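You operate a simulated robot arm through the tools that you are given. There is no shell and no other tool.

Carry out the task below with a simulated two-armed robot. There is one attempt and no reset: what you move stays moved.

## Task
Set the digital clock to 4:15 PM.
Fine: press SET to light the setting lamp, step hour and minutes by their keys, then press SET again.

Only the result counts: the job must be done as asked and must still hold three seconds after the hand-in. Knocking over, shifting, dropping, spilling or breaking anything else fails it.

## Robot
Two 7-joint arms with three-finger grippers on one trunk that stands fixed in place. Base frame: the origin is at the foot of the trunk, x ahead of it, y to its left, z up. Lengths are in m, angles in degrees, forces in N, time in s.
The left shoulder is at [0.07, 0.146, 1.037], the right one opposite. With the tool pointing down near the work surface each hand reaches from about 0.26 to 0.68 m from the base axis, measured 20 degrees to its own side. Payload 2.2 kg a hand.
Tool frame (each hand has its own): the origin (TCP) lies between the finger pads and is the grasp point; the fingertips stand 0.028 m ahead of it; z points along the fingers, y is the line along which they close. The gripper opens to 0.102 m. The gripper's body begins 0.071 m behind the TCP.
Orientation is told as [roll, pitch, yaw] about the base's x, y, z axes, in that order, counted from this pose: with the fingers straight down and closing along the base's y, the tool's x points along the base's -x, its y along +y and its z along -z.

## Interface
- The arms move only by the tool jog_arm. It takes "left_commands", "right_commands" or both (then of equal length, played together; a hand with none holds still); each is a list of rows, each a list of 7 numbers: the shift along the base's x, y, z in m, then the turn, a rotation vector about the base's x, y, z in degrees, then the finger opening in m, from 0 to 0.102. In form: [[x, y, z, ax, ay, az, fingers], ...]. A call has 1 to 20 rows; each row is the pose to reach, as a shift and turn from the pose commanded when the call began. Each row takes 0.2 s and may step no farther than 0.05 m and 8.6 degrees from the row before; otherwise, or with a gripper value out of range, the whole call is refused. A pose out of reach is approached as far as the arm can. The call stops where the force on the tool passes 40 N (or 10 N more than at its start, if that is more) or the arm is blocked; 0.2 s more then pass. Each finger halts on what it meets, pressing with about 38 N; the grip force reading is that of the motor and also rises with nothing between the fingers. The clock runs only during rows and for 0.2 s after the last one: add rows that repeat a pose to give the fingers time. The reply holds the time, the measured pose of the TCP, the force on the tool along the base axes, the opening and the grip force, in the units named above and with some noise, with the torque about the TCP (base axes, N m) and any sound that the robot's microphone picked up.
- Cameras (640 x 400 px; columns grow to the right, rows downward): "scene" is now at [0.1214, 0.0442, 1.2384]; the picture's right is [0.43, -0.90, 0.00], its down [-0.64, -0.30, -0.71] and it looks along [0.64, 0.31, -0.70] (base axes); focal length 329 px, centre (320, 200). "left" rides on the left gripper at [0.072, 0.038, -0.086] in its tool frame; the picture's right is [-0.46, 0.89, 0.00], its down [-0.60, -0.32, -0.73] and it looks along [-0.65, -0.34, 0.68] (tool axes); focal length 256 px, centre (320, 200). "right" rides on the right gripper at [0.069, 0.044, -0.086] in its tool frame; the picture's right is [-0.53, 0.85, 0.00], its down [-0.58, -0.36, -0.73] and it looks along [-0.62, -0.39, 0.68] (tool axes); focal length 256 px, centre (320, 200). There is no depth. A picture from a camera that has moved, and an enlarged one, comes with that camera's place and axes in the base frame and with its lens. The place of the scene camera against the robot may be out by one fixed shift of up to 0.018 m in any direction.
- snapshot(camera): a new picture of that camera. No time passes.
- raise_lower(by): slides the trunk up (or, below 0, down) by that many m; the arms and the scene camera ride with it, the base frame stays. It gives what a move gives, with no picture.
- turn_head(pan, tilt): turns the head with the scene camera to pan (to the left, within 86 degrees either way) and tilt (down, from -29 to 69), counted from straight ahead of the robot. It gives what a move gives.
- close_up(camera, box): a new picture of the part [left, top, right, bottom] of that camera's present view, enlarged. No time passes.
- hand_in(): hands the job in; it is judged then, once.

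Nothing tells you positions but the pictures and the camera data. Unless the task says otherwise, let go and move clear before handing in.

The tools are called by a JSON object that holds its "op" and its "data". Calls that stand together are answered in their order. jog_arm: Moves the arms, as the interface text tells. Its arguments: {"type":"object","properties":{"left_commands":{"type":"array"},"right_commands":{"type":"array"}},"required":[]} The other tools are called the same way: raise_lower (by) slides the trunk up or down; turn_head (pan, tilt) turns the head that bears the scene camera; snapshot (camera) takes a picture; close_up (camera, box) takes an enlarged picture of a part of a camera's view; hand_in () hands the job in.

At the start:

```text
time_s: 0.0
left_ee_pos: [0.3278, 0.4687, 0.9032]
left_orientation: [0.0, 0.0, 0.0]
left_contact_force: [-0.3, -0.2, -0.5]
left_wrist_torque: [-0.02, 0.02, 0.02]
left_finger_gap: 0.1016
left_grip_force: 0.0
right_ee_pos: [0.4081, 0.0648, 0.9808]
right_orientation: [0.0, 0.1, 0.0]
right_contact_force: [0.0, -0.4, -0.2]
right_wrist_torque: [0.02, 0.01, 0.01]
right_finger_gap: 0.1018
right_grip_force: 0.0
trunk travel left (down, up): [-0.575, 0.365]
head pan, tilt: [25.6, 44.8]
```

scene: 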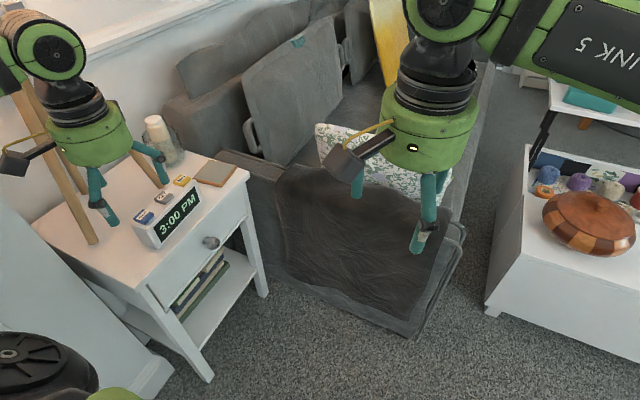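
right: 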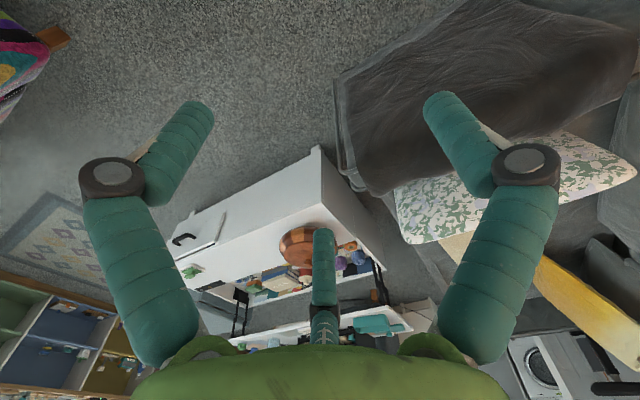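
left: 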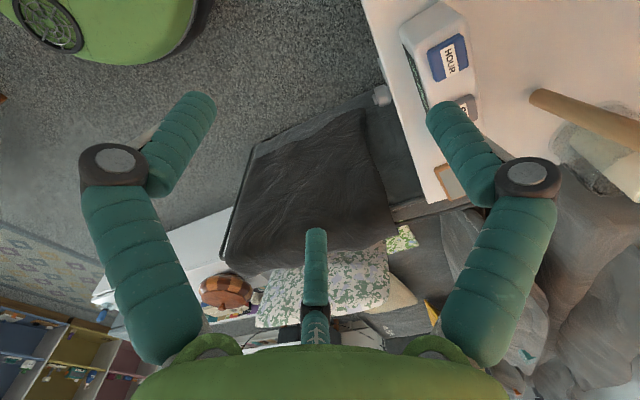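

I see a white nightstand to the left front with a digital clock showing 3:00 PM and keys on its top (blue HOUR, others). I'll look at it more closely before moving.

{"op": "close_up", "data": {"camera": "scene", "box": [100, 150, 260, 250]}}

{"op": "close_up", "data": {"camera": "left", "box": [380, 0, 540, 100]}}

```text
4.00 times, centred on (180, 200) of scene
camera zoom: at [0.1214, 0.0442, 1.2384], right [0.43, -0.9, 0.0], down [-0.64, -0.3, -0.71], along [0.64, 0.31, -0.7], focal length 1315 px, centre (880, 200)
```

zoom: 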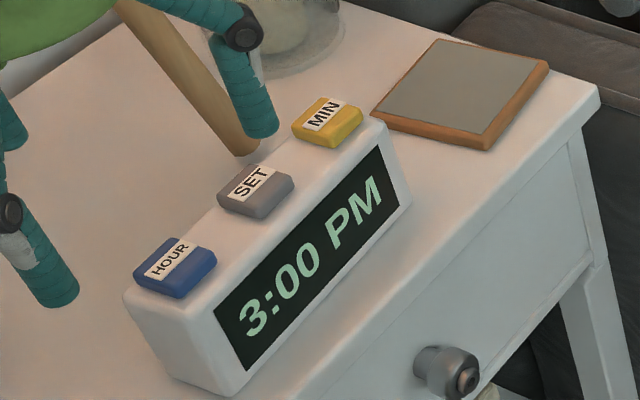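

```text
4.00 times, centred on (460, 50) of left
camera zoom: at [0.2552, 0.507, 0.9902], right [0.46, 0.89, 0.0], down [0.6, -0.32, 0.73], along [0.65, -0.34, -0.68], focal length 1024 px, centre (-240, 800)
```

zoom: 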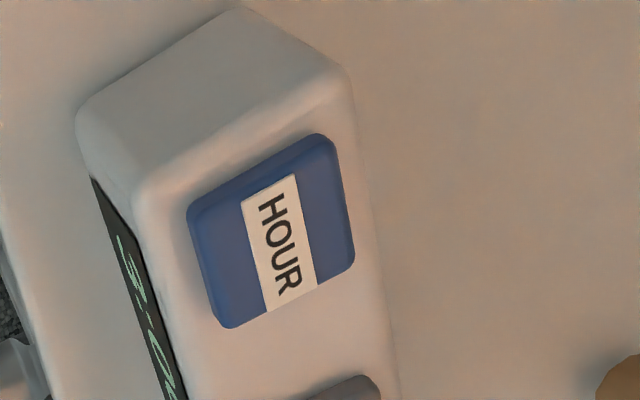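

The clock stands near the front of the nightstand with HOUR (blue), SET (grey) and MIN (yellow) keys in a row on top. I'll turn the head for a better look at the nightstand and what is around it.

{"op": "turn_head", "data": {"pan": 55, "tilt": 42}}

{"op": "snapshot", "data": {"camera": "scene"}}

```text
time_s: 0.9
left_ee_pos: [0.3289, 0.469, 0.9039]
left_orientation: [0.0, -0.1, 0.1]
left_contact_force: [0.0, 0.0, 0.3]
left_wrist_torque: [0.01, -0.01, 0.0]
left_finger_gap: 0.1018
left_grip_force: 0.2
right_ee_pos: [0.4074, 0.0644, 0.9808]
right_orientation: [-0.1, 0.0, 0.0]
right_contact_force: [1.0, 0.6, -1.7]
right_wrist_torque: [-0.01, 0.0, -0.01]
right_finger_gap: 0.1021
right_grip_force: 0.1
trunk travel left (down, up): [-0.575, 0.365]
head pan, tilt: [55.0, 42.0]
```

```text
taken
camera scene: at [0.0959, 0.0774, 1.2424], right [0.82, -0.57, 0.0], down [-0.38, -0.55, -0.74], along [0.43, 0.61, -0.67], focal length 329 px, centre (320, 200)
```

scene: 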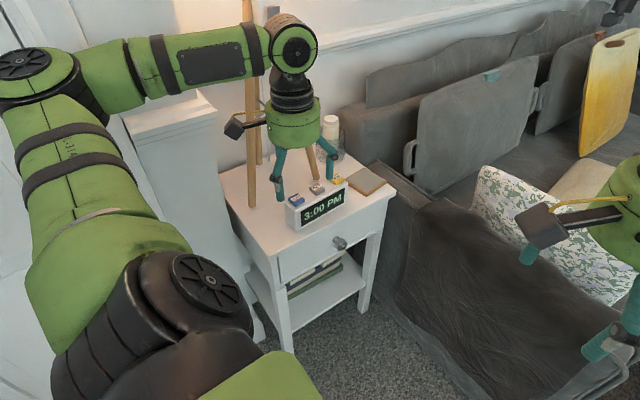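

The nightstand carries a tall wooden-legged lamp (or tripod), a jar, a coaster/frame and the clock; the left hand is above the clock. I'll look up to see how the tripod stands relative to the arm.

{"op": "turn_head", "data": {"pan": 60, "tilt": 15}}

{"op": "snapshot", "data": {"camera": "scene"}}

```text
time_s: 1.9
left_ee_pos: [0.329, 0.4679, 0.9039]
left_orientation: [0.0, 0.0, 0.0]
left_contact_force: [0.4, 0.1, -0.2]
left_wrist_torque: [-0.01, 0.0, 0.03]
left_finger_gap: 0.102
left_grip_force: 0.1
right_ee_pos: [0.4077, 0.0639, 0.9809]
right_orientation: [0.1, -0.1, 0.0]
right_contact_force: [0.6, -0.7, -0.3]
right_wrist_torque: [0.04, -0.01, -0.02]
right_finger_gap: 0.1023
right_grip_force: 0.0
trunk travel left (down, up): [-0.575, 0.365]
head pan, tilt: [60.0, 15.0]
```

```text
taken
camera scene: at [0.0946, 0.0899, 1.2849], right [0.87, -0.5, 0.0], down [-0.13, -0.22, -0.97], along [0.48, 0.84, -0.26], focal length 329 px, centre (320, 200)
```

scene: 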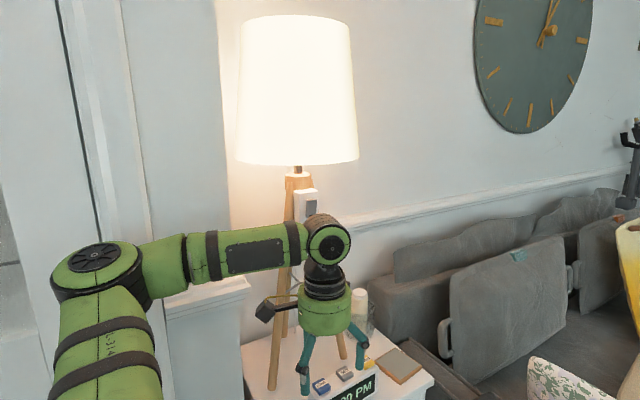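

A tripod table lamp stands behind the clock, with its shade well above. I'll turn the head back to the clock and look closely at the gripper so I know its shape near the keys.

{"op": "turn_head", "data": {"pan": 48, "tilt": 42}}

{"op": "close_up", "data": {"camera": "scene", "box": [180, 80, 420, 230]}}

{"op": "close_up", "data": {"camera": "left", "box": [220, 180, 420, 400]}}

```text
time_s: 2.8
left_ee_pos: [0.3289, 0.469, 0.904]
left_orientation: [0.0, -0.1, 0.0]
left_contact_force: [0.2, 0.2, 0.0]
left_wrist_torque: [0.03, -0.01, 0.0]
left_finger_gap: 0.1018
left_grip_force: 0.0
right_ee_pos: [0.4083, 0.0629, 0.9798]
right_orientation: [0.1, -0.1, -0.1]
right_contact_force: [0.5, -0.3, -0.3]
right_wrist_torque: [0.0, 0.02, 0.0]
right_finger_gap: 0.1018
right_grip_force: 0.1
trunk travel left (down, up): [-0.575, 0.365]
head pan, tilt: [48.0, 42.0]
```

```text
2.67 times, centred on (300, 155) of scene
camera zoom: at [0.1038, 0.0712, 1.2425], right [0.74, -0.67, 0.0], down [-0.45, -0.5, -0.74], along [0.5, 0.55, -0.67], focal length 877 px, centre (373, 320)
```

zoom: 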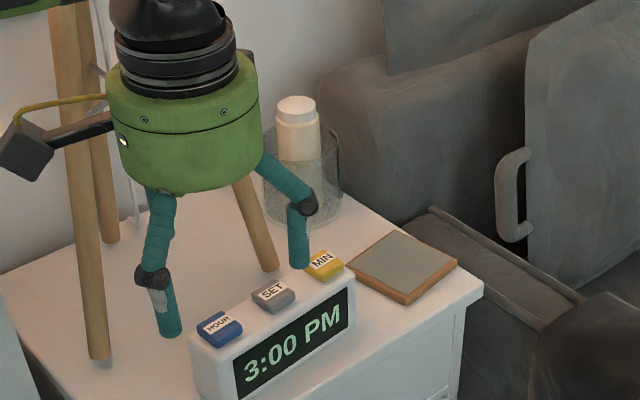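

```text
1.82 times, centred on (320, 290) of left
camera zoom: at [0.2552, 0.507, 0.9902], right [0.46, 0.89, 0.0], down [0.6, -0.32, 0.73], along [0.65, -0.34, -0.68], focal length 465 px, centre (320, 36)
```

zoom: 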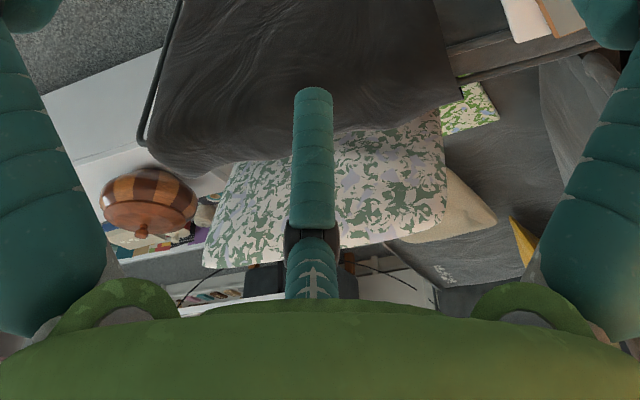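

The gripper is a round body with three slim fingers. I'll close the fingers and yaw the left hand about 48° so its camera looks toward the clock, staying well above everything.

{"op": "jog_arm", "data": {"left_commands": [[-0.005, 0.008, 0, 0, 0, 8, 0.08], [-0.01, 0.016, 0, 0, 0, 16, 0.05], [-0.015, 0.024, 0, 0, 0, 24, 0.02], [-0.02, 0.032, 0, 0, 0, 32, 0], [-0.025, 0.04, 0, 0, 0, 40, 0], [-0.03, 0.045, 0, 0, 0, 48, 0], [-0.03, 0.045, 0, 0, 0, 48, 0]]}}

{"op": "snapshot", "data": {"camera": "left"}}

{"op": "snapshot", "data": {"camera": "scene"}}

```text
time_s: 4.4
left_ee_pos: [0.2985, 0.5136, 0.9027]
left_orientation: [0.0, 0.0, 48.1]
left_contact_force: [0.5, 0.0, -0.7]
left_wrist_torque: [-0.02, -0.02, -0.05]
left_finger_gap: 0.002
left_grip_force: 31.1
right_ee_pos: [0.4092, 0.0642, 0.9808]
right_orientation: [0.0, 0.0, 0.0]
right_contact_force: [0.0, 1.0, -0.6]
right_wrist_torque: [0.0, -0.02, 0.01]
right_finger_gap: 0.1018
right_grip_force: 0.0
trunk travel left (down, up): [-0.575, 0.365]
head pan, tilt: [48.0, 42.0]
```

```text
taken
camera left: at [0.221, 0.4858, 0.9899], right [-0.35, 0.94, 0.0], down [0.64, 0.24, 0.73], along [0.69, 0.26, -0.68], focal length 256 px, centre (320, 200)
```

left: 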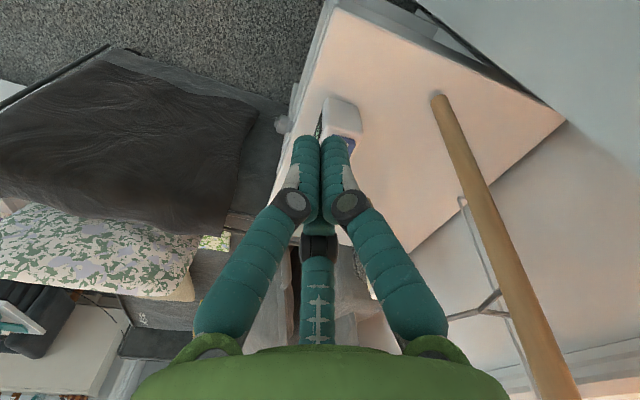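

```text
taken
camera scene: at [0.104, 0.0712, 1.2424], right [0.74, -0.67, 0.0], down [-0.45, -0.5, -0.74], along [0.5, 0.55, -0.67], focal length 329 px, centre (320, 200)
```

scene: 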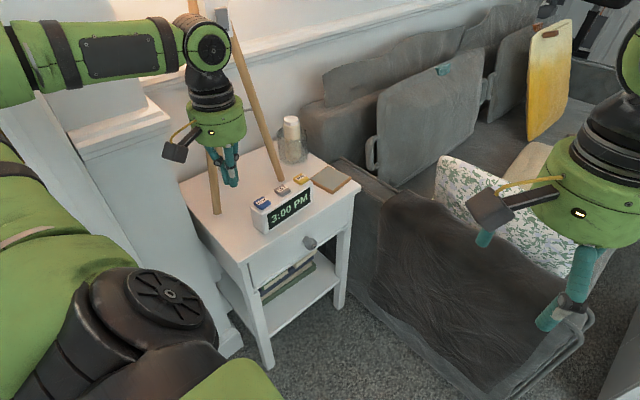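

The fingers hide the clock from the hand camera. I'll shift the hand forward and to the right so all three keys show beside the fingers.

{"op": "jog_arm", "data": {"left_commands": [[0.03, -0.02, 0, 0, 0, 0, 0], [0.06, -0.045, 0, 0, 0, 0, 0], [0.08, -0.065, 0, 0, 0, 0, 0], [0.08, -0.065, 0, 0, 0, 0, 0]]}}

{"op": "close_up", "data": {"camera": "left", "box": [300, 50, 540, 200]}}

```text
time_s: 5.4
left_ee_pos: [0.3772, 0.4495, 0.9044]
left_orientation: [0.0, -0.1, 48.1]
left_contact_force: [0.0, 0.4, 0.5]
left_wrist_torque: [0.0, -0.02, 0.01]
left_finger_gap: 0.0019
left_grip_force: 32.0
right_ee_pos: [0.4077, 0.0635, 0.9815]
right_orientation: [0.0, -0.1, 0.0]
right_contact_force: [0.4, -0.6, -0.3]
right_wrist_torque: [0.05, -0.01, 0.01]
right_finger_gap: 0.1018
right_grip_force: 0.1
trunk travel left (down, up): [-0.575, 0.365]
head pan, tilt: [48.0, 42.0]
```

```text
2.67 times, centred on (420, 125) of left
camera zoom: at [0.3002, 0.4203, 0.9904], right [-0.35, 0.94, 0.0], down [0.64, 0.24, 0.73], along [0.69, 0.26, -0.68], focal length 683 px, centre (53, 400)
```

zoom: 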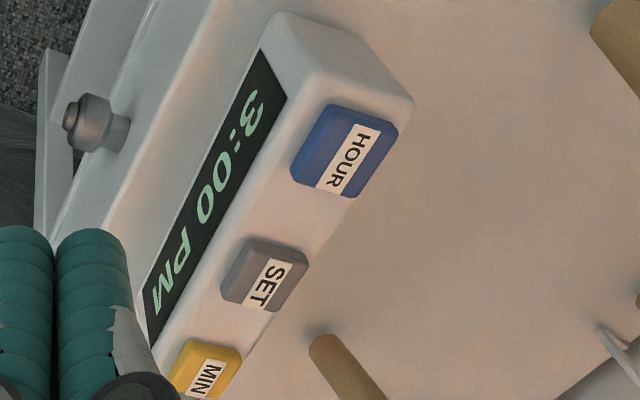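

From the hand camera I place the keys near HOUR (0.379, 0.569), SET (0.438, 0.571), MIN (0.497, 0.575), tops near z = 0.75. I'll bring the closed fingertips above SET, about 3–4 cm up, and check the alignment.

{"op": "jog_arm", "data": {"left_commands": [[0.02, 0.04, 0, 0, 0, 0, 0], [0.04, 0.08, 0, 0, 0, 0, 0], [0.06, 0.1225, 0, 0, 0, 0, 0], [0.06, 0.1225, -0.04, 0, 0, 0, 0], [0.06, 0.1225, -0.08, 0, 0, 0, 0], [0.06, 0.1225, -0.09, 0, 0, 0, 0], [0.06, 0.1225, -0.09, 0, 0, 0, 0]]}}

{"op": "close_up", "data": {"camera": "left", "box": [240, 40, 480, 190]}}

{"op": "close_up", "data": {"camera": "scene", "box": [200, 110, 360, 260]}}

```text
time_s: 7.0
left_ee_pos: [0.4389, 0.5711, 0.8131]
left_orientation: [0.0, 0.0, 47.9]
left_contact_force: [0.6, 0.5, 0.9]
left_wrist_torque: [0.03, 0.04, -0.02]
left_finger_gap: 0.002
left_grip_force: 31.9
right_ee_pos: [0.4084, 0.0632, 0.9813]
right_orientation: [0.0, 0.0, 0.0]
right_contact_force: [0.2, -0.3, 0.1]
right_wrist_torque: [0.0, 0.01, 0.01]
right_finger_gap: 0.102
right_grip_force: 0.1
trunk travel left (down, up): [-0.575, 0.365]
head pan, tilt: [48.0, 42.0]
```

```text
2.67 times, centred on (360, 115) of left
camera zoom: at [0.3608, 0.5433, 0.8997], right [-0.35, 0.94, 0.0], down [0.64, 0.24, 0.73], along [0.69, 0.25, -0.68], focal length 683 px, centre (213, 427)
```

zoom: 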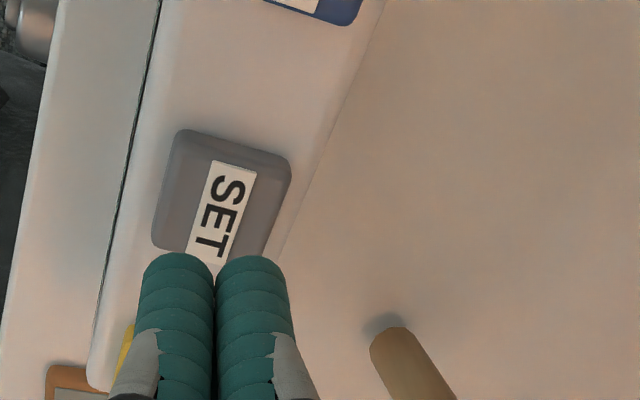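

```text
2.67 times, centred on (280, 185) of scene
camera zoom: at [0.1038, 0.0712, 1.2425], right [0.74, -0.67, 0.0], down [-0.45, -0.5, -0.74], along [0.5, 0.55, -0.67], focal length 877 px, centre (427, 240)
```

zoom: 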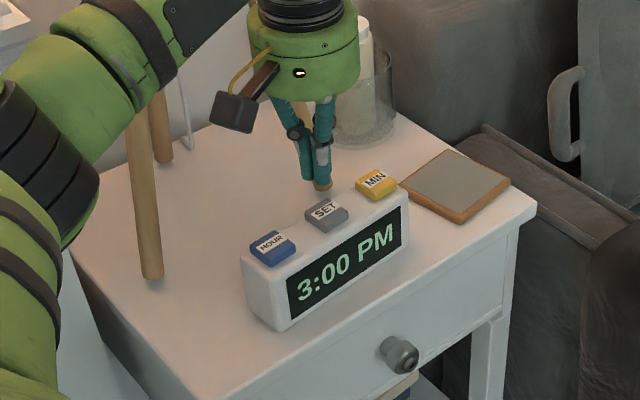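

The fingertips are lined up over SET within a couple of millimetres. I'll descend in steps until I touch the key.

{"op": "jog_arm", "data": {"left_commands": [[0.0005, 0.001, -0.01, 0, 0, 0, 0], [0.0005, 0.001, -0.02, 0, 0, 0, 0], [0.0005, 0.001, -0.028, 0, 0, 0, 0], [0.0005, 0.001, -0.03, 0, 0, 0, 0], [0.0005, 0.001, -0.032, 0, 0, 0, 0]]}}

{"op": "close_up", "data": {"camera": "left", "box": [240, 40, 480, 190]}}

{"op": "close_up", "data": {"camera": "scene", "box": [240, 150, 340, 235]}}

```text
time_s: 8.2
left_ee_pos: [0.439, 0.5723, 0.7814]
left_orientation: [0.1, 0.0, 48.1]
left_contact_force: [-0.4, 0.3, 0.7]
left_wrist_torque: [0.03, 0.01, -0.02]
left_finger_gap: 0.0022
left_grip_force: 31.1
right_ee_pos: [0.4081, 0.0642, 0.9803]
right_orientation: [0.0, 0.0, -0.1]
right_contact_force: [-1.0, 0.2, -0.2]
right_wrist_torque: [0.02, 0.0, 0.01]
right_finger_gap: 0.1023
right_grip_force: 0.1
trunk travel left (down, up): [-0.575, 0.365]
head pan, tilt: [48.0, 42.0]
```

```text
2.67 times, centred on (360, 115) of left
camera zoom: at [0.3615, 0.5439, 0.868], right [-0.35, 0.94, 0.0], down [0.64, 0.24, 0.73], along [0.69, 0.25, -0.68], focal length 683 px, centre (213, 427)
```

zoom: 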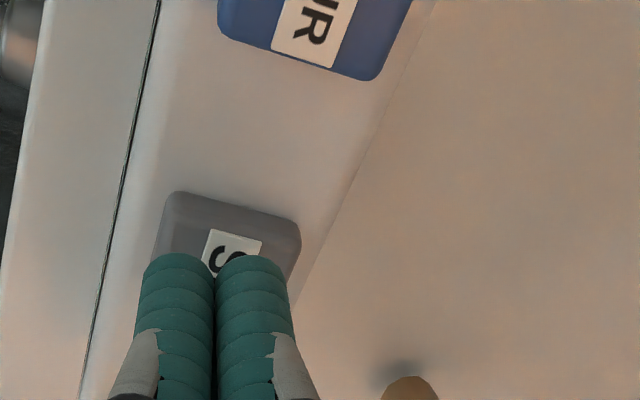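

```text
4.71 times, centred on (290, 192) of scene
camera zoom: at [0.1039, 0.0712, 1.2425], right [0.74, -0.67, 0.0], down [-0.45, -0.5, -0.74], along [0.5, 0.55, -0.67], focal length 1547 px, centre (461, 235)
```

zoom: 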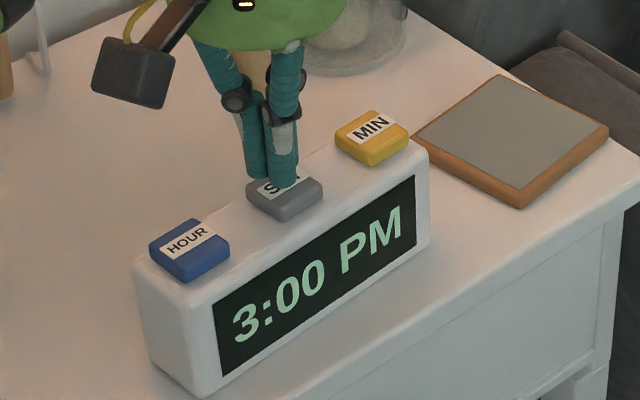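

The tips are hovering just over SET (tip height ≈ 0.753), display still 3:00 PM. I'll go down by millimetres.

{"op": "jog_arm", "data": {"left_commands": [[0, 0, -0.001, 0, 0, 0, 0], [0, 0, -0.002, 0, 0, 0, 0], [0, 0, -0.003, 0, 0, 0, 0], [0, 0, -0.004, 0, 0, 0, 0]]}}

{"op": "close_up", "data": {"camera": "scene", "box": [240, 150, 340, 235]}}

```text
time_s: 9.2
left_ee_pos: [0.4389, 0.5731, 0.7774]
left_orientation: [0.0, 0.0, 48.1]
left_contact_force: [-0.4, 0.9, 0.9]
left_wrist_torque: [0.03, -0.02, -0.01]
left_finger_gap: 0.0021
left_grip_force: 31.1
right_ee_pos: [0.4089, 0.064, 0.9816]
right_orientation: [0.0, 0.0, 0.1]
right_contact_force: [0.4, 0.2, 1.2]
right_wrist_torque: [-0.02, 0.0, 0.02]
right_finger_gap: 0.102
right_grip_force: 0.1
trunk travel left (down, up): [-0.575, 0.365]
head pan, tilt: [48.0, 42.0]
```

```text
4.71 times, centred on (290, 192) of scene
camera zoom: at [0.1039, 0.0712, 1.2425], right [0.74, -0.67, 0.0], down [-0.45, -0.5, -0.74], along [0.5, 0.55, -0.67], focal length 1547 px, centre (461, 235)
```

zoom: 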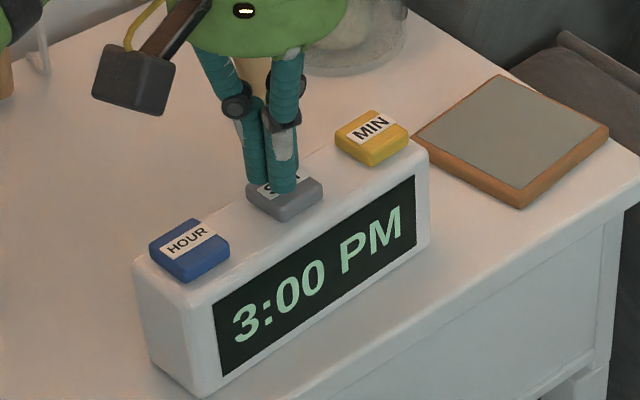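

No contact yet (tip ≈ 0.749). I continue down in 1 mm steps toward the key top.

{"op": "jog_arm", "data": {"left_commands": [[0, 0, -0.001, 0, 0, 0, 0], [0, 0, -0.002, 0, 0, 0, 0], [0, 0, -0.003, 0, 0, 0, 0], [0, 0, -0.004, 0, 0, 0, 0]]}}

{"op": "close_up", "data": {"camera": "scene", "box": [240, 150, 340, 235]}}

```text
time_s: 10.2
left_ee_pos: [0.4389, 0.5732, 0.7735]
left_orientation: [0.0, -0.1, 48.0]
left_contact_force: [-0.6, 0.1, 0.0]
left_wrist_torque: [0.02, 0.0, 0.0]
left_finger_gap: 0.0022
left_grip_force: 31.9
right_ee_pos: [0.408, 0.0646, 0.9817]
right_orientation: [0.0, 0.0, 0.0]
right_contact_force: [-0.1, -0.1, 1.0]
right_wrist_torque: [-0.02, 0.03, -0.02]
right_finger_gap: 0.102
right_grip_force: 0.1
trunk travel left (down, up): [-0.575, 0.365]
head pan, tilt: [48.0, 42.0]
```

```text
4.71 times, centred on (290, 192) of scene
camera zoom: at [0.1039, 0.0712, 1.2425], right [0.74, -0.67, 0.0], down [-0.45, -0.5, -0.74], along [0.5, 0.55, -0.67], focal length 1547 px, centre (461, 235)
```

zoom: 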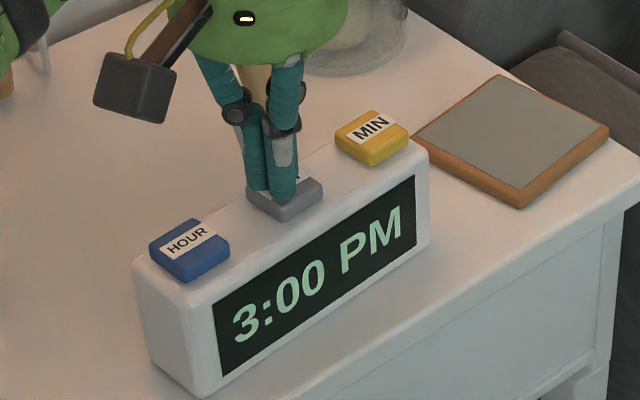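

Still no force (tip ≈ 0.7455), though the tips look about to touch. Continue down in 1 mm steps.

{"op": "jog_arm", "data": {"left_commands": [[0, 0, -0.001, 0, 0, 0, 0], [0, 0, -0.002, 0, 0, 0, 0], [0, 0, -0.003, 0, 0, 0, 0]]}}

{"op": "close_up", "data": {"camera": "scene", "box": [240, 150, 340, 235]}}

{"op": "close_up", "data": {"camera": "left", "box": [240, 40, 480, 190]}}

```text
time_s: 11.0
left_ee_pos: [0.4396, 0.5719, 0.771]
left_orientation: [0.1, 0.0, 48.0]
left_contact_force: [-0.2, 0.3, -0.2]
left_wrist_torque: [0.02, -0.01, 0.0]
left_finger_gap: 0.0022
left_grip_force: 31.6
right_ee_pos: [0.4083, 0.0647, 0.981]
right_orientation: [0.0, 0.0, 0.0]
right_contact_force: [0.5, -0.8, -0.3]
right_wrist_torque: [-0.01, 0.03, 0.01]
right_finger_gap: 0.1019
right_grip_force: 0.1
trunk travel left (down, up): [-0.575, 0.365]
head pan, tilt: [48.0, 42.0]
```

```text
4.71 times, centred on (290, 192) of scene
camera zoom: at [0.1039, 0.0712, 1.2425], right [0.74, -0.67, 0.0], down [-0.45, -0.5, -0.74], along [0.5, 0.55, -0.67], focal length 1547 px, centre (461, 235)
```

zoom: 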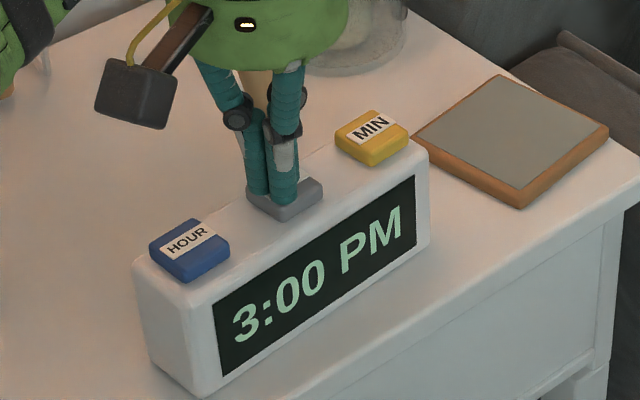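

```text
2.67 times, centred on (360, 115) of left
camera zoom: at [0.3613, 0.5442, 0.8572], right [-0.35, 0.94, 0.0], down [0.64, 0.24, 0.73], along [0.69, 0.25, -0.68], focal length 683 px, centre (213, 427)
```

zoom: 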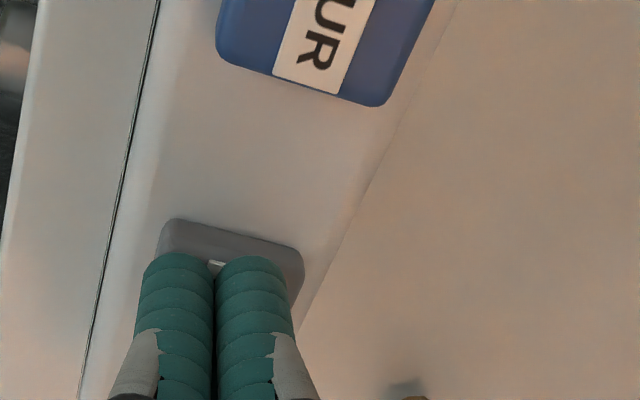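

No contact yet; from the two views the SET key's centre is about 4 mm further in +x and 2 mm in +y. I'll recentre and continue down slowly.

{"op": "jog_arm", "data": {"left_commands": [[0.004, 0.002, 0, 0, 0, 0, 0], [0.004, 0.002, -0.001, 0, 0, 0, 0], [0.004, 0.002, -0.002, 0, 0, 0, 0], [0.004, 0.002, -0.003, 0, 0, 0, 0]]}}

{"op": "close_up", "data": {"camera": "scene", "box": [240, 150, 340, 235]}}

```text
time_s: 12.0
left_ee_pos: [0.4423, 0.5739, 0.7676]
left_orientation: [0.0, 0.1, 48.1]
left_contact_force: [-0.3, -0.5, 1.0]
left_wrist_torque: [-0.03, -0.01, 0.0]
left_finger_gap: 0.0061
left_grip_force: 31.1
right_ee_pos: [0.4075, 0.0635, 0.9817]
right_orientation: [0.1, 0.0, 0.1]
right_contact_force: [0.4, -0.6, 0.0]
right_wrist_torque: [0.02, 0.02, 0.02]
right_finger_gap: 0.1022
right_grip_force: 0.1
trunk travel left (down, up): [-0.575, 0.365]
head pan, tilt: [48.0, 42.0]
```

```text
4.71 times, centred on (290, 192) of scene
camera zoom: at [0.1037, 0.0709, 1.2425], right [0.74, -0.67, 0.0], down [-0.45, -0.5, -0.74], along [0.5, 0.55, -0.67], focal length 1547 px, centre (461, 235)
```

zoom: 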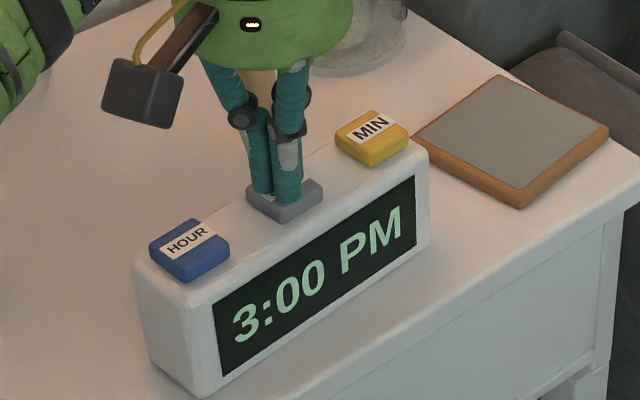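

The finger gap reading changed slightly (0.002 → 0.006), maybe first touch on the key. I continue down 1 mm at a time.

{"op": "jog_arm", "data": {"left_commands": [[0, 0, -0.001, 0, 0, 0, 0], [0, 0, -0.002, 0, 0, 0, 0]]}}

{"op": "close_up", "data": {"camera": "scene", "box": [240, 150, 340, 235]}}

{"op": "close_up", "data": {"camera": "left", "box": [240, 40, 480, 190]}}

```text
time_s: 12.6
left_ee_pos: [0.4438, 0.5742, 0.7669]
left_orientation: [-0.1, 0.0, 48.0]
left_contact_force: [1.4, 0.2, 2.1]
left_wrist_torque: [0.0, -0.01, 0.0]
left_finger_gap: 0.0057
left_grip_force: 32.0
right_ee_pos: [0.4074, 0.0637, 0.9826]
right_orientation: [0.0, 0.0, 0.0]
right_contact_force: [0.1, -0.1, -0.3]
right_wrist_torque: [-0.02, -0.02, 0.02]
right_finger_gap: 0.1019
right_grip_force: 0.0
trunk travel left (down, up): [-0.575, 0.365]
head pan, tilt: [48.0, 42.0]
```

```text
4.71 times, centred on (290, 192) of scene
camera zoom: at [0.1037, 0.0709, 1.2425], right [0.74, -0.67, 0.0], down [-0.45, -0.5, -0.74], along [0.5, 0.55, -0.67], focal length 1547 px, centre (461, 235)
```

zoom: 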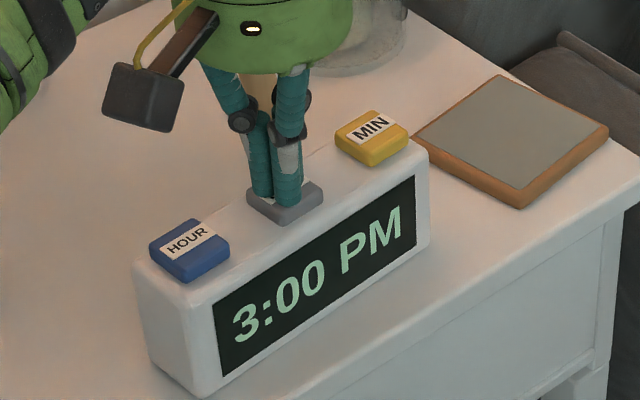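

```text
2.67 times, centred on (360, 115) of left
camera zoom: at [0.3651, 0.546, 0.8525], right [-0.35, 0.94, 0.0], down [0.64, 0.24, 0.73], along [0.69, 0.25, -0.68], focal length 683 px, centre (213, 427)
```

zoom: 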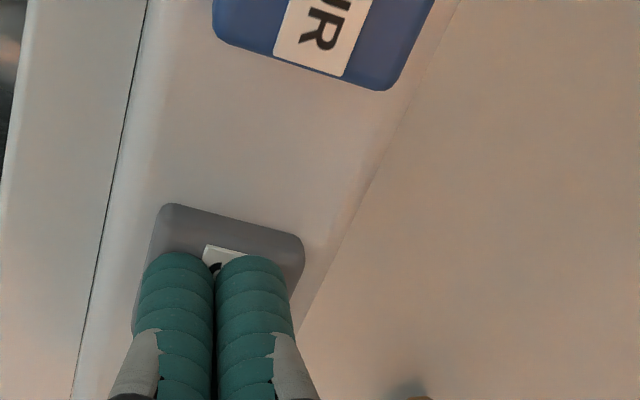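

Contact seems to be starting (vertical force ≈ 2 N, TCP z ≈ 0.767). I press on by 1 mm steps watching for a click and lamp.

{"op": "jog_arm", "data": {"left_commands": [[0, 0, -0.001, 0, 0, 0, 0], [0, 0, -0.002, 0, 0, 0, 0]]}}

{"op": "close_up", "data": {"camera": "scene", "box": [240, 150, 340, 235]}}

```text
time_s: 13.2
left_ee_pos: [0.4446, 0.5745, 0.7646]
left_orientation: [0.0, -0.2, 48.0]
left_contact_force: [0.2, 0.0, 3.2]
left_wrist_torque: [-0.03, -0.01, -0.01]
left_finger_gap: 0.006
left_grip_force: 31.6
right_ee_pos: [0.4085, 0.064, 0.9811]
right_orientation: [0.0, 0.0, 0.0]
right_contact_force: [0.2, 0.4, 0.7]
right_wrist_torque: [0.01, 0.0, 0.02]
right_finger_gap: 0.102
right_grip_force: 0.0
trunk travel left (down, up): [-0.575, 0.365]
head pan, tilt: [48.0, 42.0]
```

```text
4.71 times, centred on (290, 192) of scene
camera zoom: at [0.1036, 0.0707, 1.2425], right [0.74, -0.67, 0.0], down [-0.45, -0.5, -0.74], along [0.5, 0.55, -0.67], focal length 1547 px, centre (461, 235)
```

zoom: 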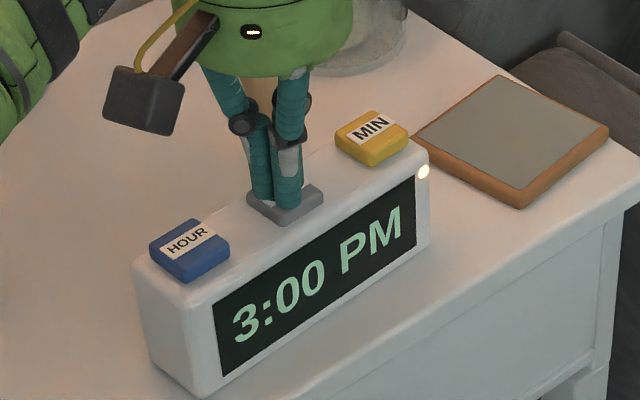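

The setting lamp lit up at the right of the display with about 3 N of push. I lift off SET and move over HOUR.

{"op": "jog_arm", "data": {"left_commands": [[0, 0, 0.005, 0, 0, 0, 0], [0, 0, 0.015, 0, 0, 0, 0], [0, 0, 0.025, 0, 0, 0, 0], [-0.031, -0.001, 0.025, 0, 0, 0, 0], [-0.062, -0.002, 0.025, 0, 0, 0, 0], [-0.062, -0.002, 0.025, 0, 0, 0, 0]]}}

{"op": "close_up", "data": {"camera": "scene", "box": [240, 150, 340, 235]}}

{"op": "close_up", "data": {"camera": "left", "box": [240, 40, 480, 190]}}

```text
time_s: 14.6
left_ee_pos: [0.3819, 0.5725, 0.7879]
left_orientation: [0.0, 0.1, 48.0]
left_contact_force: [0.0, 0.1, -0.6]
left_wrist_torque: [-0.03, 0.0, 0.0]
left_finger_gap: 0.0021
left_grip_force: 31.4
right_ee_pos: [0.4076, 0.0643, 0.9806]
right_orientation: [0.0, 0.0, 0.1]
right_contact_force: [-0.2, -0.8, 0.2]
right_wrist_torque: [-0.02, -0.03, 0.0]
right_finger_gap: 0.1017
right_grip_force: 0.1
trunk travel left (down, up): [-0.575, 0.365]
head pan, tilt: [48.0, 42.0]
```

```text
4.71 times, centred on (290, 192) of scene
camera zoom: at [0.1044, 0.0712, 1.2424], right [0.74, -0.67, 0.0], down [-0.45, -0.5, -0.74], along [0.5, 0.55, -0.67], focal length 1547 px, centre (461, 235)
```

zoom: 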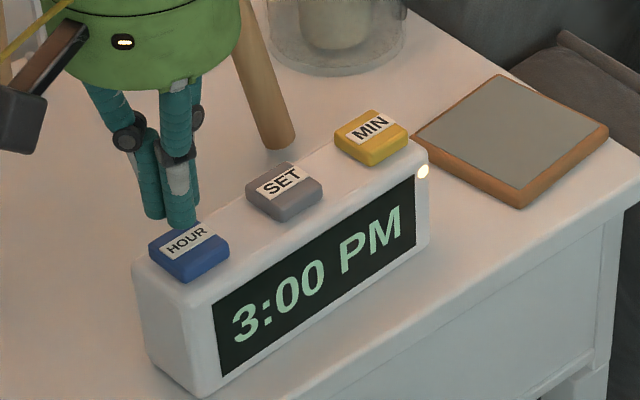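

```text
2.67 times, centred on (360, 115) of left
camera zoom: at [0.3028, 0.5449, 0.875], right [-0.35, 0.94, 0.0], down [0.64, 0.24, 0.73], along [0.69, 0.25, -0.68], focal length 683 px, centre (213, 427)
```

zoom: 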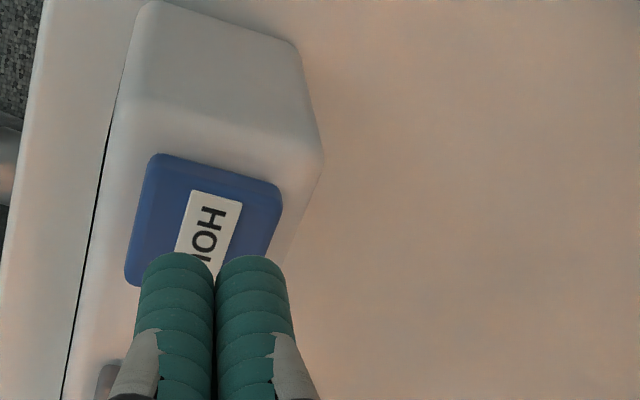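

The lamp stays lit and SET has popped back. The tips are over HOUR; I'll make one short press (about the same depth as SET) and lift again.

{"op": "jog_arm", "data": {"left_commands": [[-0.001, -0.0015, -0.01, 0, 0, 0, 0], [-0.001, -0.0015, -0.02, 0, 0, 0, 0], [-0.001, -0.0015, -0.0235, 0, 0, 0, 0], [-0.001, -0.0015, -0.025, 0, 0, 0, 0], [-0.001, -0.0015, -0.015, 0, 0, 0, 0], [-0.001, -0.0015, 0, 0, 0, 0, 0]]}}

{"op": "close_up", "data": {"camera": "scene", "box": [240, 150, 340, 235]}}

```text
time_s: 16.0
left_ee_pos: [0.3806, 0.5702, 0.7897]
left_orientation: [0.0, 0.0, 48.0]
left_contact_force: [0.3, 0.2, 0.0]
left_wrist_torque: [0.04, 0.01, 0.02]
left_finger_gap: 0.002
left_grip_force: 31.4
right_ee_pos: [0.4077, 0.062, 0.9817]
right_orientation: [0.0, 0.0, -0.1]
right_contact_force: [0.2, 0.0, 0.0]
right_wrist_torque: [0.01, 0.02, 0.02]
right_finger_gap: 0.1021
right_grip_force: 0.1
trunk travel left (down, up): [-0.575, 0.365]
head pan, tilt: [48.0, 42.0]
```

```text
4.71 times, centred on (290, 192) of scene
camera zoom: at [0.1037, 0.0708, 1.2425], right [0.74, -0.67, 0.0], down [-0.45, -0.5, -0.74], along [0.5, 0.55, -0.67], focal length 1547 px, centre (461, 235)
```

zoom: 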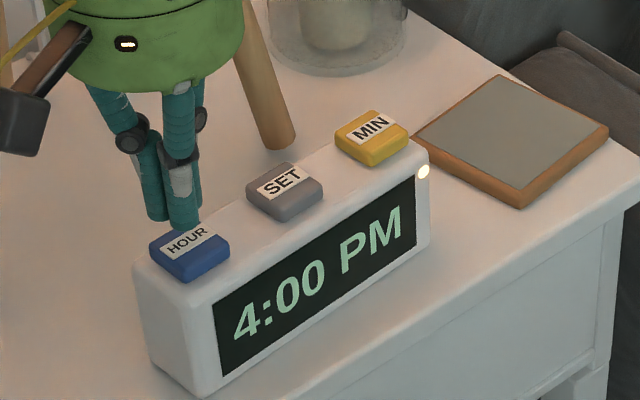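

Display reads 4:00 PM with the lamp lit. Next I move above MIN and check alignment.

{"op": "jog_arm", "data": {"left_commands": [[0.03, 0.002, 0.005, 0, 0, 0, 0], [0.065, 0.004, 0.005, 0, 0, 0, 0], [0.1, 0.006, 0.005, 0, 0, 0, 0], [0.1245, 0.0075, 0.005, 0, 0, 0, 0], [0.1245, 0.0075, 0, 0, 0, 0, 0]]}}

{"op": "close_up", "data": {"camera": "scene", "box": [240, 150, 340, 235]}}

{"op": "close_up", "data": {"camera": "left", "box": [240, 40, 480, 190]}}

{"op": "snapshot", "data": {"camera": "scene"}}

```text
time_s: 17.2
left_ee_pos: [0.5059, 0.5787, 0.7902]
left_orientation: [0.0, 0.1, 48.0]
left_contact_force: [-0.3, 0.0, 0.3]
left_wrist_torque: [-0.02, 0.0, 0.0]
left_finger_gap: 0.002
left_grip_force: 31.5
right_ee_pos: [0.4079, 0.0645, 0.9812]
right_orientation: [-0.1, 0.0, 0.0]
right_contact_force: [-0.8, 0.3, 0.8]
right_wrist_torque: [0.0, 0.0, -0.02]
right_finger_gap: 0.1019
right_grip_force: 0.0
trunk travel left (down, up): [-0.575, 0.365]
head pan, tilt: [48.0, 42.0]
```

```text
4.71 times, centred on (290, 192) of scene
camera zoom: at [0.1035, 0.0716, 1.2425], right [0.74, -0.67, 0.0], down [-0.45, -0.5, -0.74], along [0.5, 0.55, -0.67], focal length 1547 px, centre (461, 235)
```

zoom: 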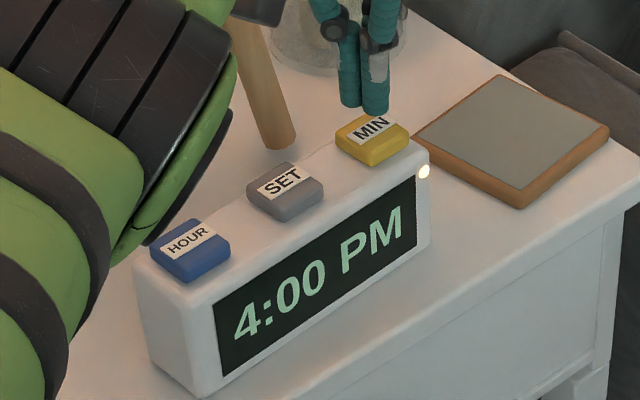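

```text
2.67 times, centred on (360, 115) of left
camera zoom: at [0.4272, 0.5503, 0.8757], right [-0.35, 0.94, 0.0], down [0.64, 0.24, 0.73], along [0.69, 0.25, -0.68], focal length 683 px, centre (213, 427)
```

zoom: 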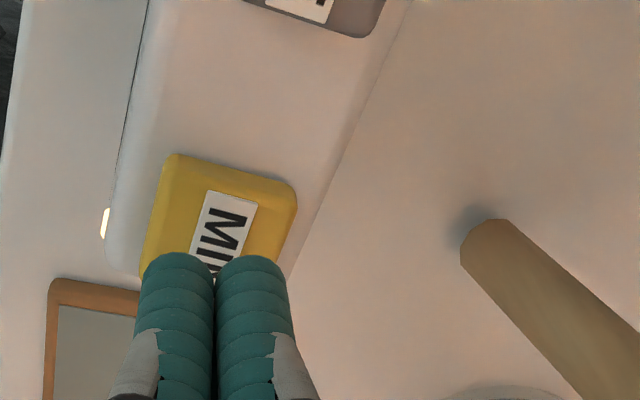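

```text
taken
camera scene: at [0.1035, 0.0716, 1.2425], right [0.74, -0.67, 0.0], down [-0.45, -0.5, -0.74], along [0.5, 0.55, -0.67], focal length 329 px, centre (320, 200)
```

scene: 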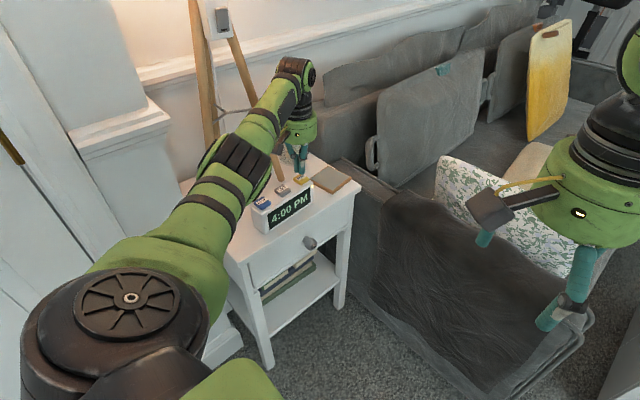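

The tips are over MIN, well centred, and the lamp leg is clear. One short press on MIN to see the step size.

{"op": "jog_arm", "data": {"left_commands": [[-0.0015, 0, -0.01, 0, 0, 0, 0], [-0.0015, 0, -0.02, 0, 0, 0, 0], [-0.0015, 0, -0.0235, 0, 0, 0, 0], [-0.0015, 0, -0.025, 0, 0, 0, 0], [-0.0015, 0, -0.0175, 0, 0, 0, 0], [-0.0015, 0, -0.01, 0, 0, 0, 0]]}}

{"op": "close_up", "data": {"camera": "scene", "box": [240, 150, 340, 235]}}

```text
time_s: 18.6
left_ee_pos: [0.503, 0.5773, 0.7798]
left_orientation: [0.0, 0.0, 48.0]
left_contact_force: [0.2, -0.2, -0.2]
left_wrist_torque: [0.04, 0.02, -0.01]
left_finger_gap: 0.0021
left_grip_force: 31.6
right_ee_pos: [0.4095, 0.0649, 0.9814]
right_orientation: [-0.1, 0.1, 0.0]
right_contact_force: [0.2, 0.5, 0.5]
right_wrist_torque: [-0.01, 0.01, -0.01]
right_finger_gap: 0.1019
right_grip_force: 0.1
trunk travel left (down, up): [-0.575, 0.365]
head pan, tilt: [48.0, 42.0]
```

```text
4.71 times, centred on (290, 192) of scene
camera zoom: at [0.1037, 0.071, 1.2425], right [0.74, -0.67, 0.0], down [-0.45, -0.5, -0.74], along [0.5, 0.55, -0.67], focal length 1547 px, centre (461, 235)
```

zoom: 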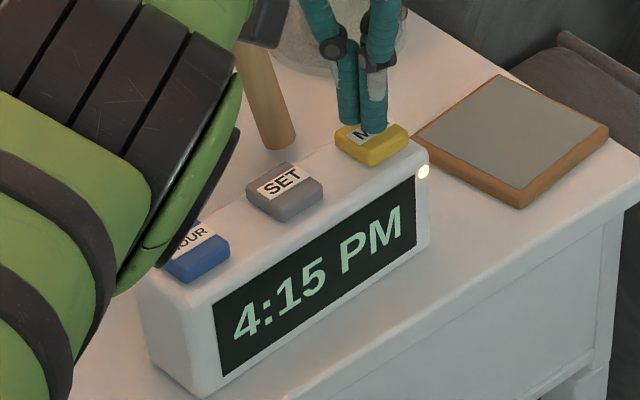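

One press stepped it to 4:15 PM. Now I lift, move back above SET and check before pressing it to finish.

{"op": "jog_arm", "data": {"left_commands": [[0, 0, 0.01, 0, 0, 0, 0], [-0.03, -0.0018, 0.01, 0, 0, 0, 0], [-0.0605, -0.0035, 0.01, 0, 0, 0, 0], [-0.0605, -0.0035, 0.01, 0, 0, 0, 0]]}}

{"op": "close_up", "data": {"camera": "scene", "box": [240, 150, 340, 235]}}

{"op": "close_up", "data": {"camera": "left", "box": [240, 40, 480, 190]}}

```text
time_s: 19.6
left_ee_pos: [0.4421, 0.5749, 0.7876]
left_orientation: [0.0, 0.0, 48.0]
left_contact_force: [0.6, 0.1, -0.5]
left_wrist_torque: [0.01, -0.02, 0.01]
left_finger_gap: 0.0021
left_grip_force: 31.3
right_ee_pos: [0.4086, 0.0629, 0.9821]
right_orientation: [0.0, -0.1, 0.0]
right_contact_force: [0.1, 0.8, -0.8]
right_wrist_torque: [0.02, 0.0, 0.04]
right_finger_gap: 0.1019
right_grip_force: 0.0
trunk travel left (down, up): [-0.575, 0.365]
head pan, tilt: [48.0, 42.0]
```

```text
4.71 times, centred on (290, 192) of scene
camera zoom: at [0.1044, 0.0711, 1.2424], right [0.74, -0.67, 0.0], down [-0.45, -0.5, -0.74], along [0.5, 0.55, -0.67], focal length 1547 px, centre (461, 235)
```

zoom: 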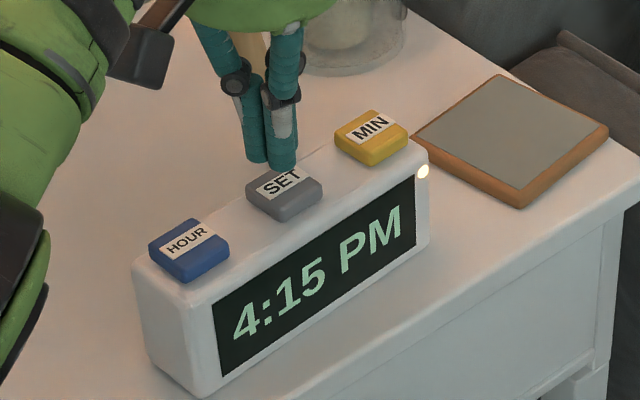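

```text
2.67 times, centred on (360, 115) of left
camera zoom: at [0.3644, 0.5468, 0.8751], right [-0.35, 0.94, 0.0], down [0.64, 0.24, 0.73], along [0.69, 0.25, -0.68], focal length 683 px, centre (213, 427)
```

zoom: 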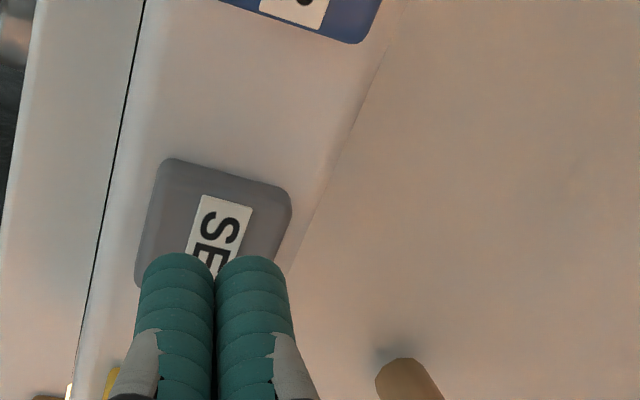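

The display still reads 4:15 PM with the lamp lit, and the tips are centred over SET. I'll press SET once and lift.

{"op": "jog_arm", "data": {"left_commands": [[0, 0, -0.01, 0, 0, 0, 0], [0, 0, -0.02, 0, 0, 0, 0], [0, 0, -0.0235, 0, 0, 0, 0], [0, 0, -0.025, 0, 0, 0, 0], [0, 0, -0.015, 0, 0, 0, 0], [0, 0, 0, 0, 0, 0, 0]]}}

{"op": "close_up", "data": {"camera": "scene", "box": [240, 150, 340, 235]}}

```text
time_s: 21.0
left_ee_pos: [0.442, 0.5746, 0.7888]
left_orientation: [0.0, 0.1, 48.0]
left_contact_force: [1.4, 0.2, 0.4]
left_wrist_torque: [0.0, -0.01, 0.0]
left_finger_gap: 0.0021
left_grip_force: 31.9
right_ee_pos: [0.4077, 0.0631, 0.9813]
right_orientation: [0.0, 0.0, 0.0]
right_contact_force: [-0.1, 0.0, -0.3]
right_wrist_torque: [0.0, -0.02, 0.05]
right_finger_gap: 0.1021
right_grip_force: 0.1
trunk travel left (down, up): [-0.575, 0.365]
head pan, tilt: [48.0, 42.0]
```

```text
4.71 times, centred on (290, 192) of scene
camera zoom: at [0.1036, 0.0708, 1.2425], right [0.74, -0.67, 0.0], down [-0.45, -0.5, -0.74], along [0.5, 0.55, -0.67], focal length 1547 px, centre (461, 235)
```

zoom: 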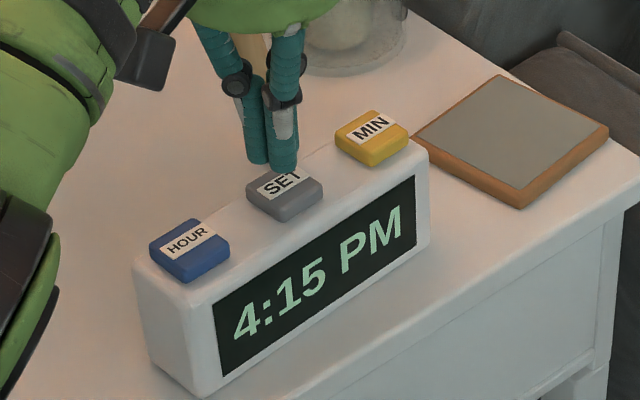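

The lamp is off and the display reads 4:15 PM. I'll raise the hand straight up and pull it back clear of the clock and lamp, then check once more.

{"op": "jog_arm", "data": {"left_commands": [[0, 0, 0.04, 0, 0, 0, 0], [0, 0, 0.08, 0, 0, 0, 0], [0, 0, 0.11, 0, 0, 0, 0], [-0.03, -0.04, 0.115, 0, 0, 0, 0], [-0.06, -0.08, 0.115, 0, 0, 0, 0], [-0.08, -0.11, 0.115, 0, 0, 0, 0], [-0.08, -0.11, 0.115, 0, 0, 0, 0]]}}

{"op": "close_up", "data": {"camera": "scene", "box": [240, 150, 340, 235]}}

{"op": "snapshot", "data": {"camera": "scene"}}

```text
refused: row 4 steps farther than a row can; nothing moved
```

```text
4.71 times, centred on (290, 192) of scene
camera zoom: at [0.1036, 0.0708, 1.2425], right [0.74, -0.67, 0.0], down [-0.45, -0.5, -0.74], along [0.5, 0.55, -0.67], focal length 1547 px, centre (461, 235)
```

zoom: 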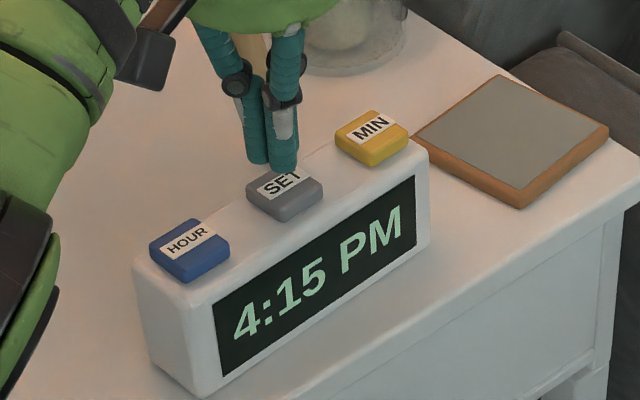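

```text
taken
camera scene: at [0.1036, 0.0708, 1.2425], right [0.74, -0.67, 0.0], down [-0.45, -0.5, -0.74], along [0.5, 0.55, -0.67], focal length 329 px, centre (320, 200)
```

scene: 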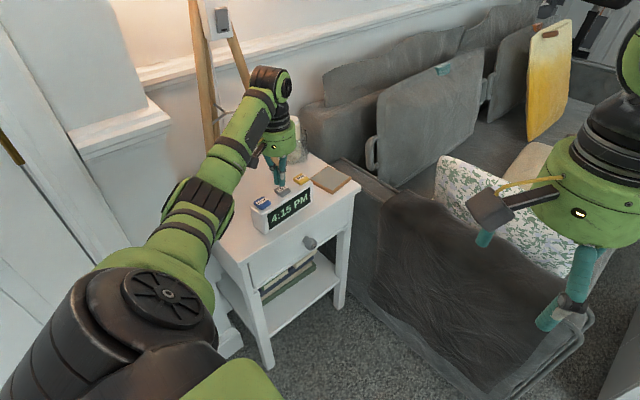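

The clock reads 4:15 PM with the lamp off; the retreat move was refused for one step slightly too long. I'll repeat it with smaller steps.

{"op": "jog_arm", "data": {"left_commands": [[0, 0, 0.03, 0, 0, 0, 0], [0, 0, 0.06, 0, 0, 0, 0], [0, 0, 0.09, 0, 0, 0, 0], [0, 0, 0.11, 0, 0, 0, 0], [-0.02, -0.03, 0.115, 0, 0, 0, 0], [-0.04, -0.06, 0.115, 0, 0, 0, 0], [-0.06, -0.09, 0.115, 0, 0, 0, 0], [-0.08, -0.11, 0.115, 0, 0, 0, 0], [-0.08, -0.11, 0.115, 0, 0, 0, 0]]}}

{"op": "close_up", "data": {"camera": "scene", "box": [240, 150, 340, 235]}}

{"op": "snapshot", "data": {"camera": "scene"}}

```text
time_s: 23.0
left_ee_pos: [0.3627, 0.4643, 0.9031]
left_orientation: [0.0, 0.2, 47.9]
left_contact_force: [0.3, 0.8, -0.7]
left_wrist_torque: [0.01, 0.02, 0.01]
left_finger_gap: 0.0021
left_grip_force: 31.7
right_ee_pos: [0.4102, 0.0646, 0.9813]
right_orientation: [0.1, 0.1, 0.0]
right_contact_force: [0.6, -0.3, 0.0]
right_wrist_torque: [0.01, 0.0, 0.02]
right_finger_gap: 0.1019
right_grip_force: 0.1
trunk travel left (down, up): [-0.575, 0.365]
head pan, tilt: [48.0, 42.0]
```

```text
4.71 times, centred on (290, 192) of scene
camera zoom: at [0.1046, 0.0716, 1.2423], right [0.74, -0.67, 0.0], down [-0.45, -0.5, -0.74], along [0.5, 0.55, -0.67], focal length 1547 px, centre (461, 235)
```

zoom: 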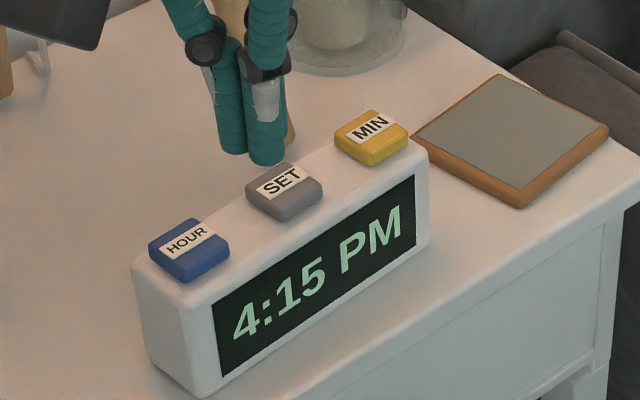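

```text
taken
camera scene: at [0.1046, 0.0716, 1.2423], right [0.74, -0.67, 0.0], down [-0.45, -0.5, -0.74], along [0.5, 0.55, -0.67], focal length 329 px, centre (320, 200)
```

scene: 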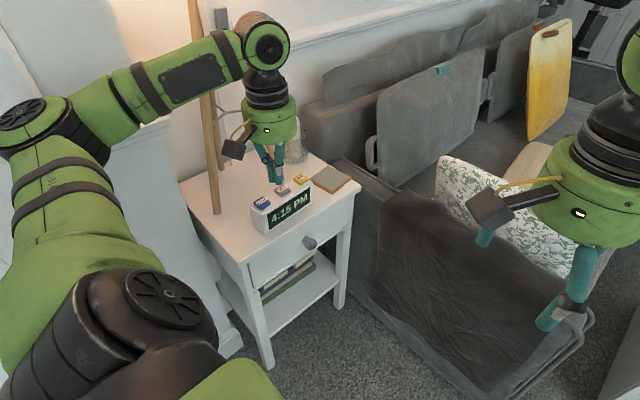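

The clock reads 4:15 PM, the setting lamp is off, nothing else has moved and the hand is clear. I hand the job in.

{"op": "hand_in", "data": {}}

```text
The job is handed in.
```

The clock is set to 4:15 PM and the setting lamp is off. In the last pictures before hand-in, nothing else on the nightstand had moved.

I pressed SET, HOUR once (3 to 4), MIN once (a single press took it from 00 to 15), then SET again. The left hand was lifted and pulled back clear of the clock and lamp before I handed in.
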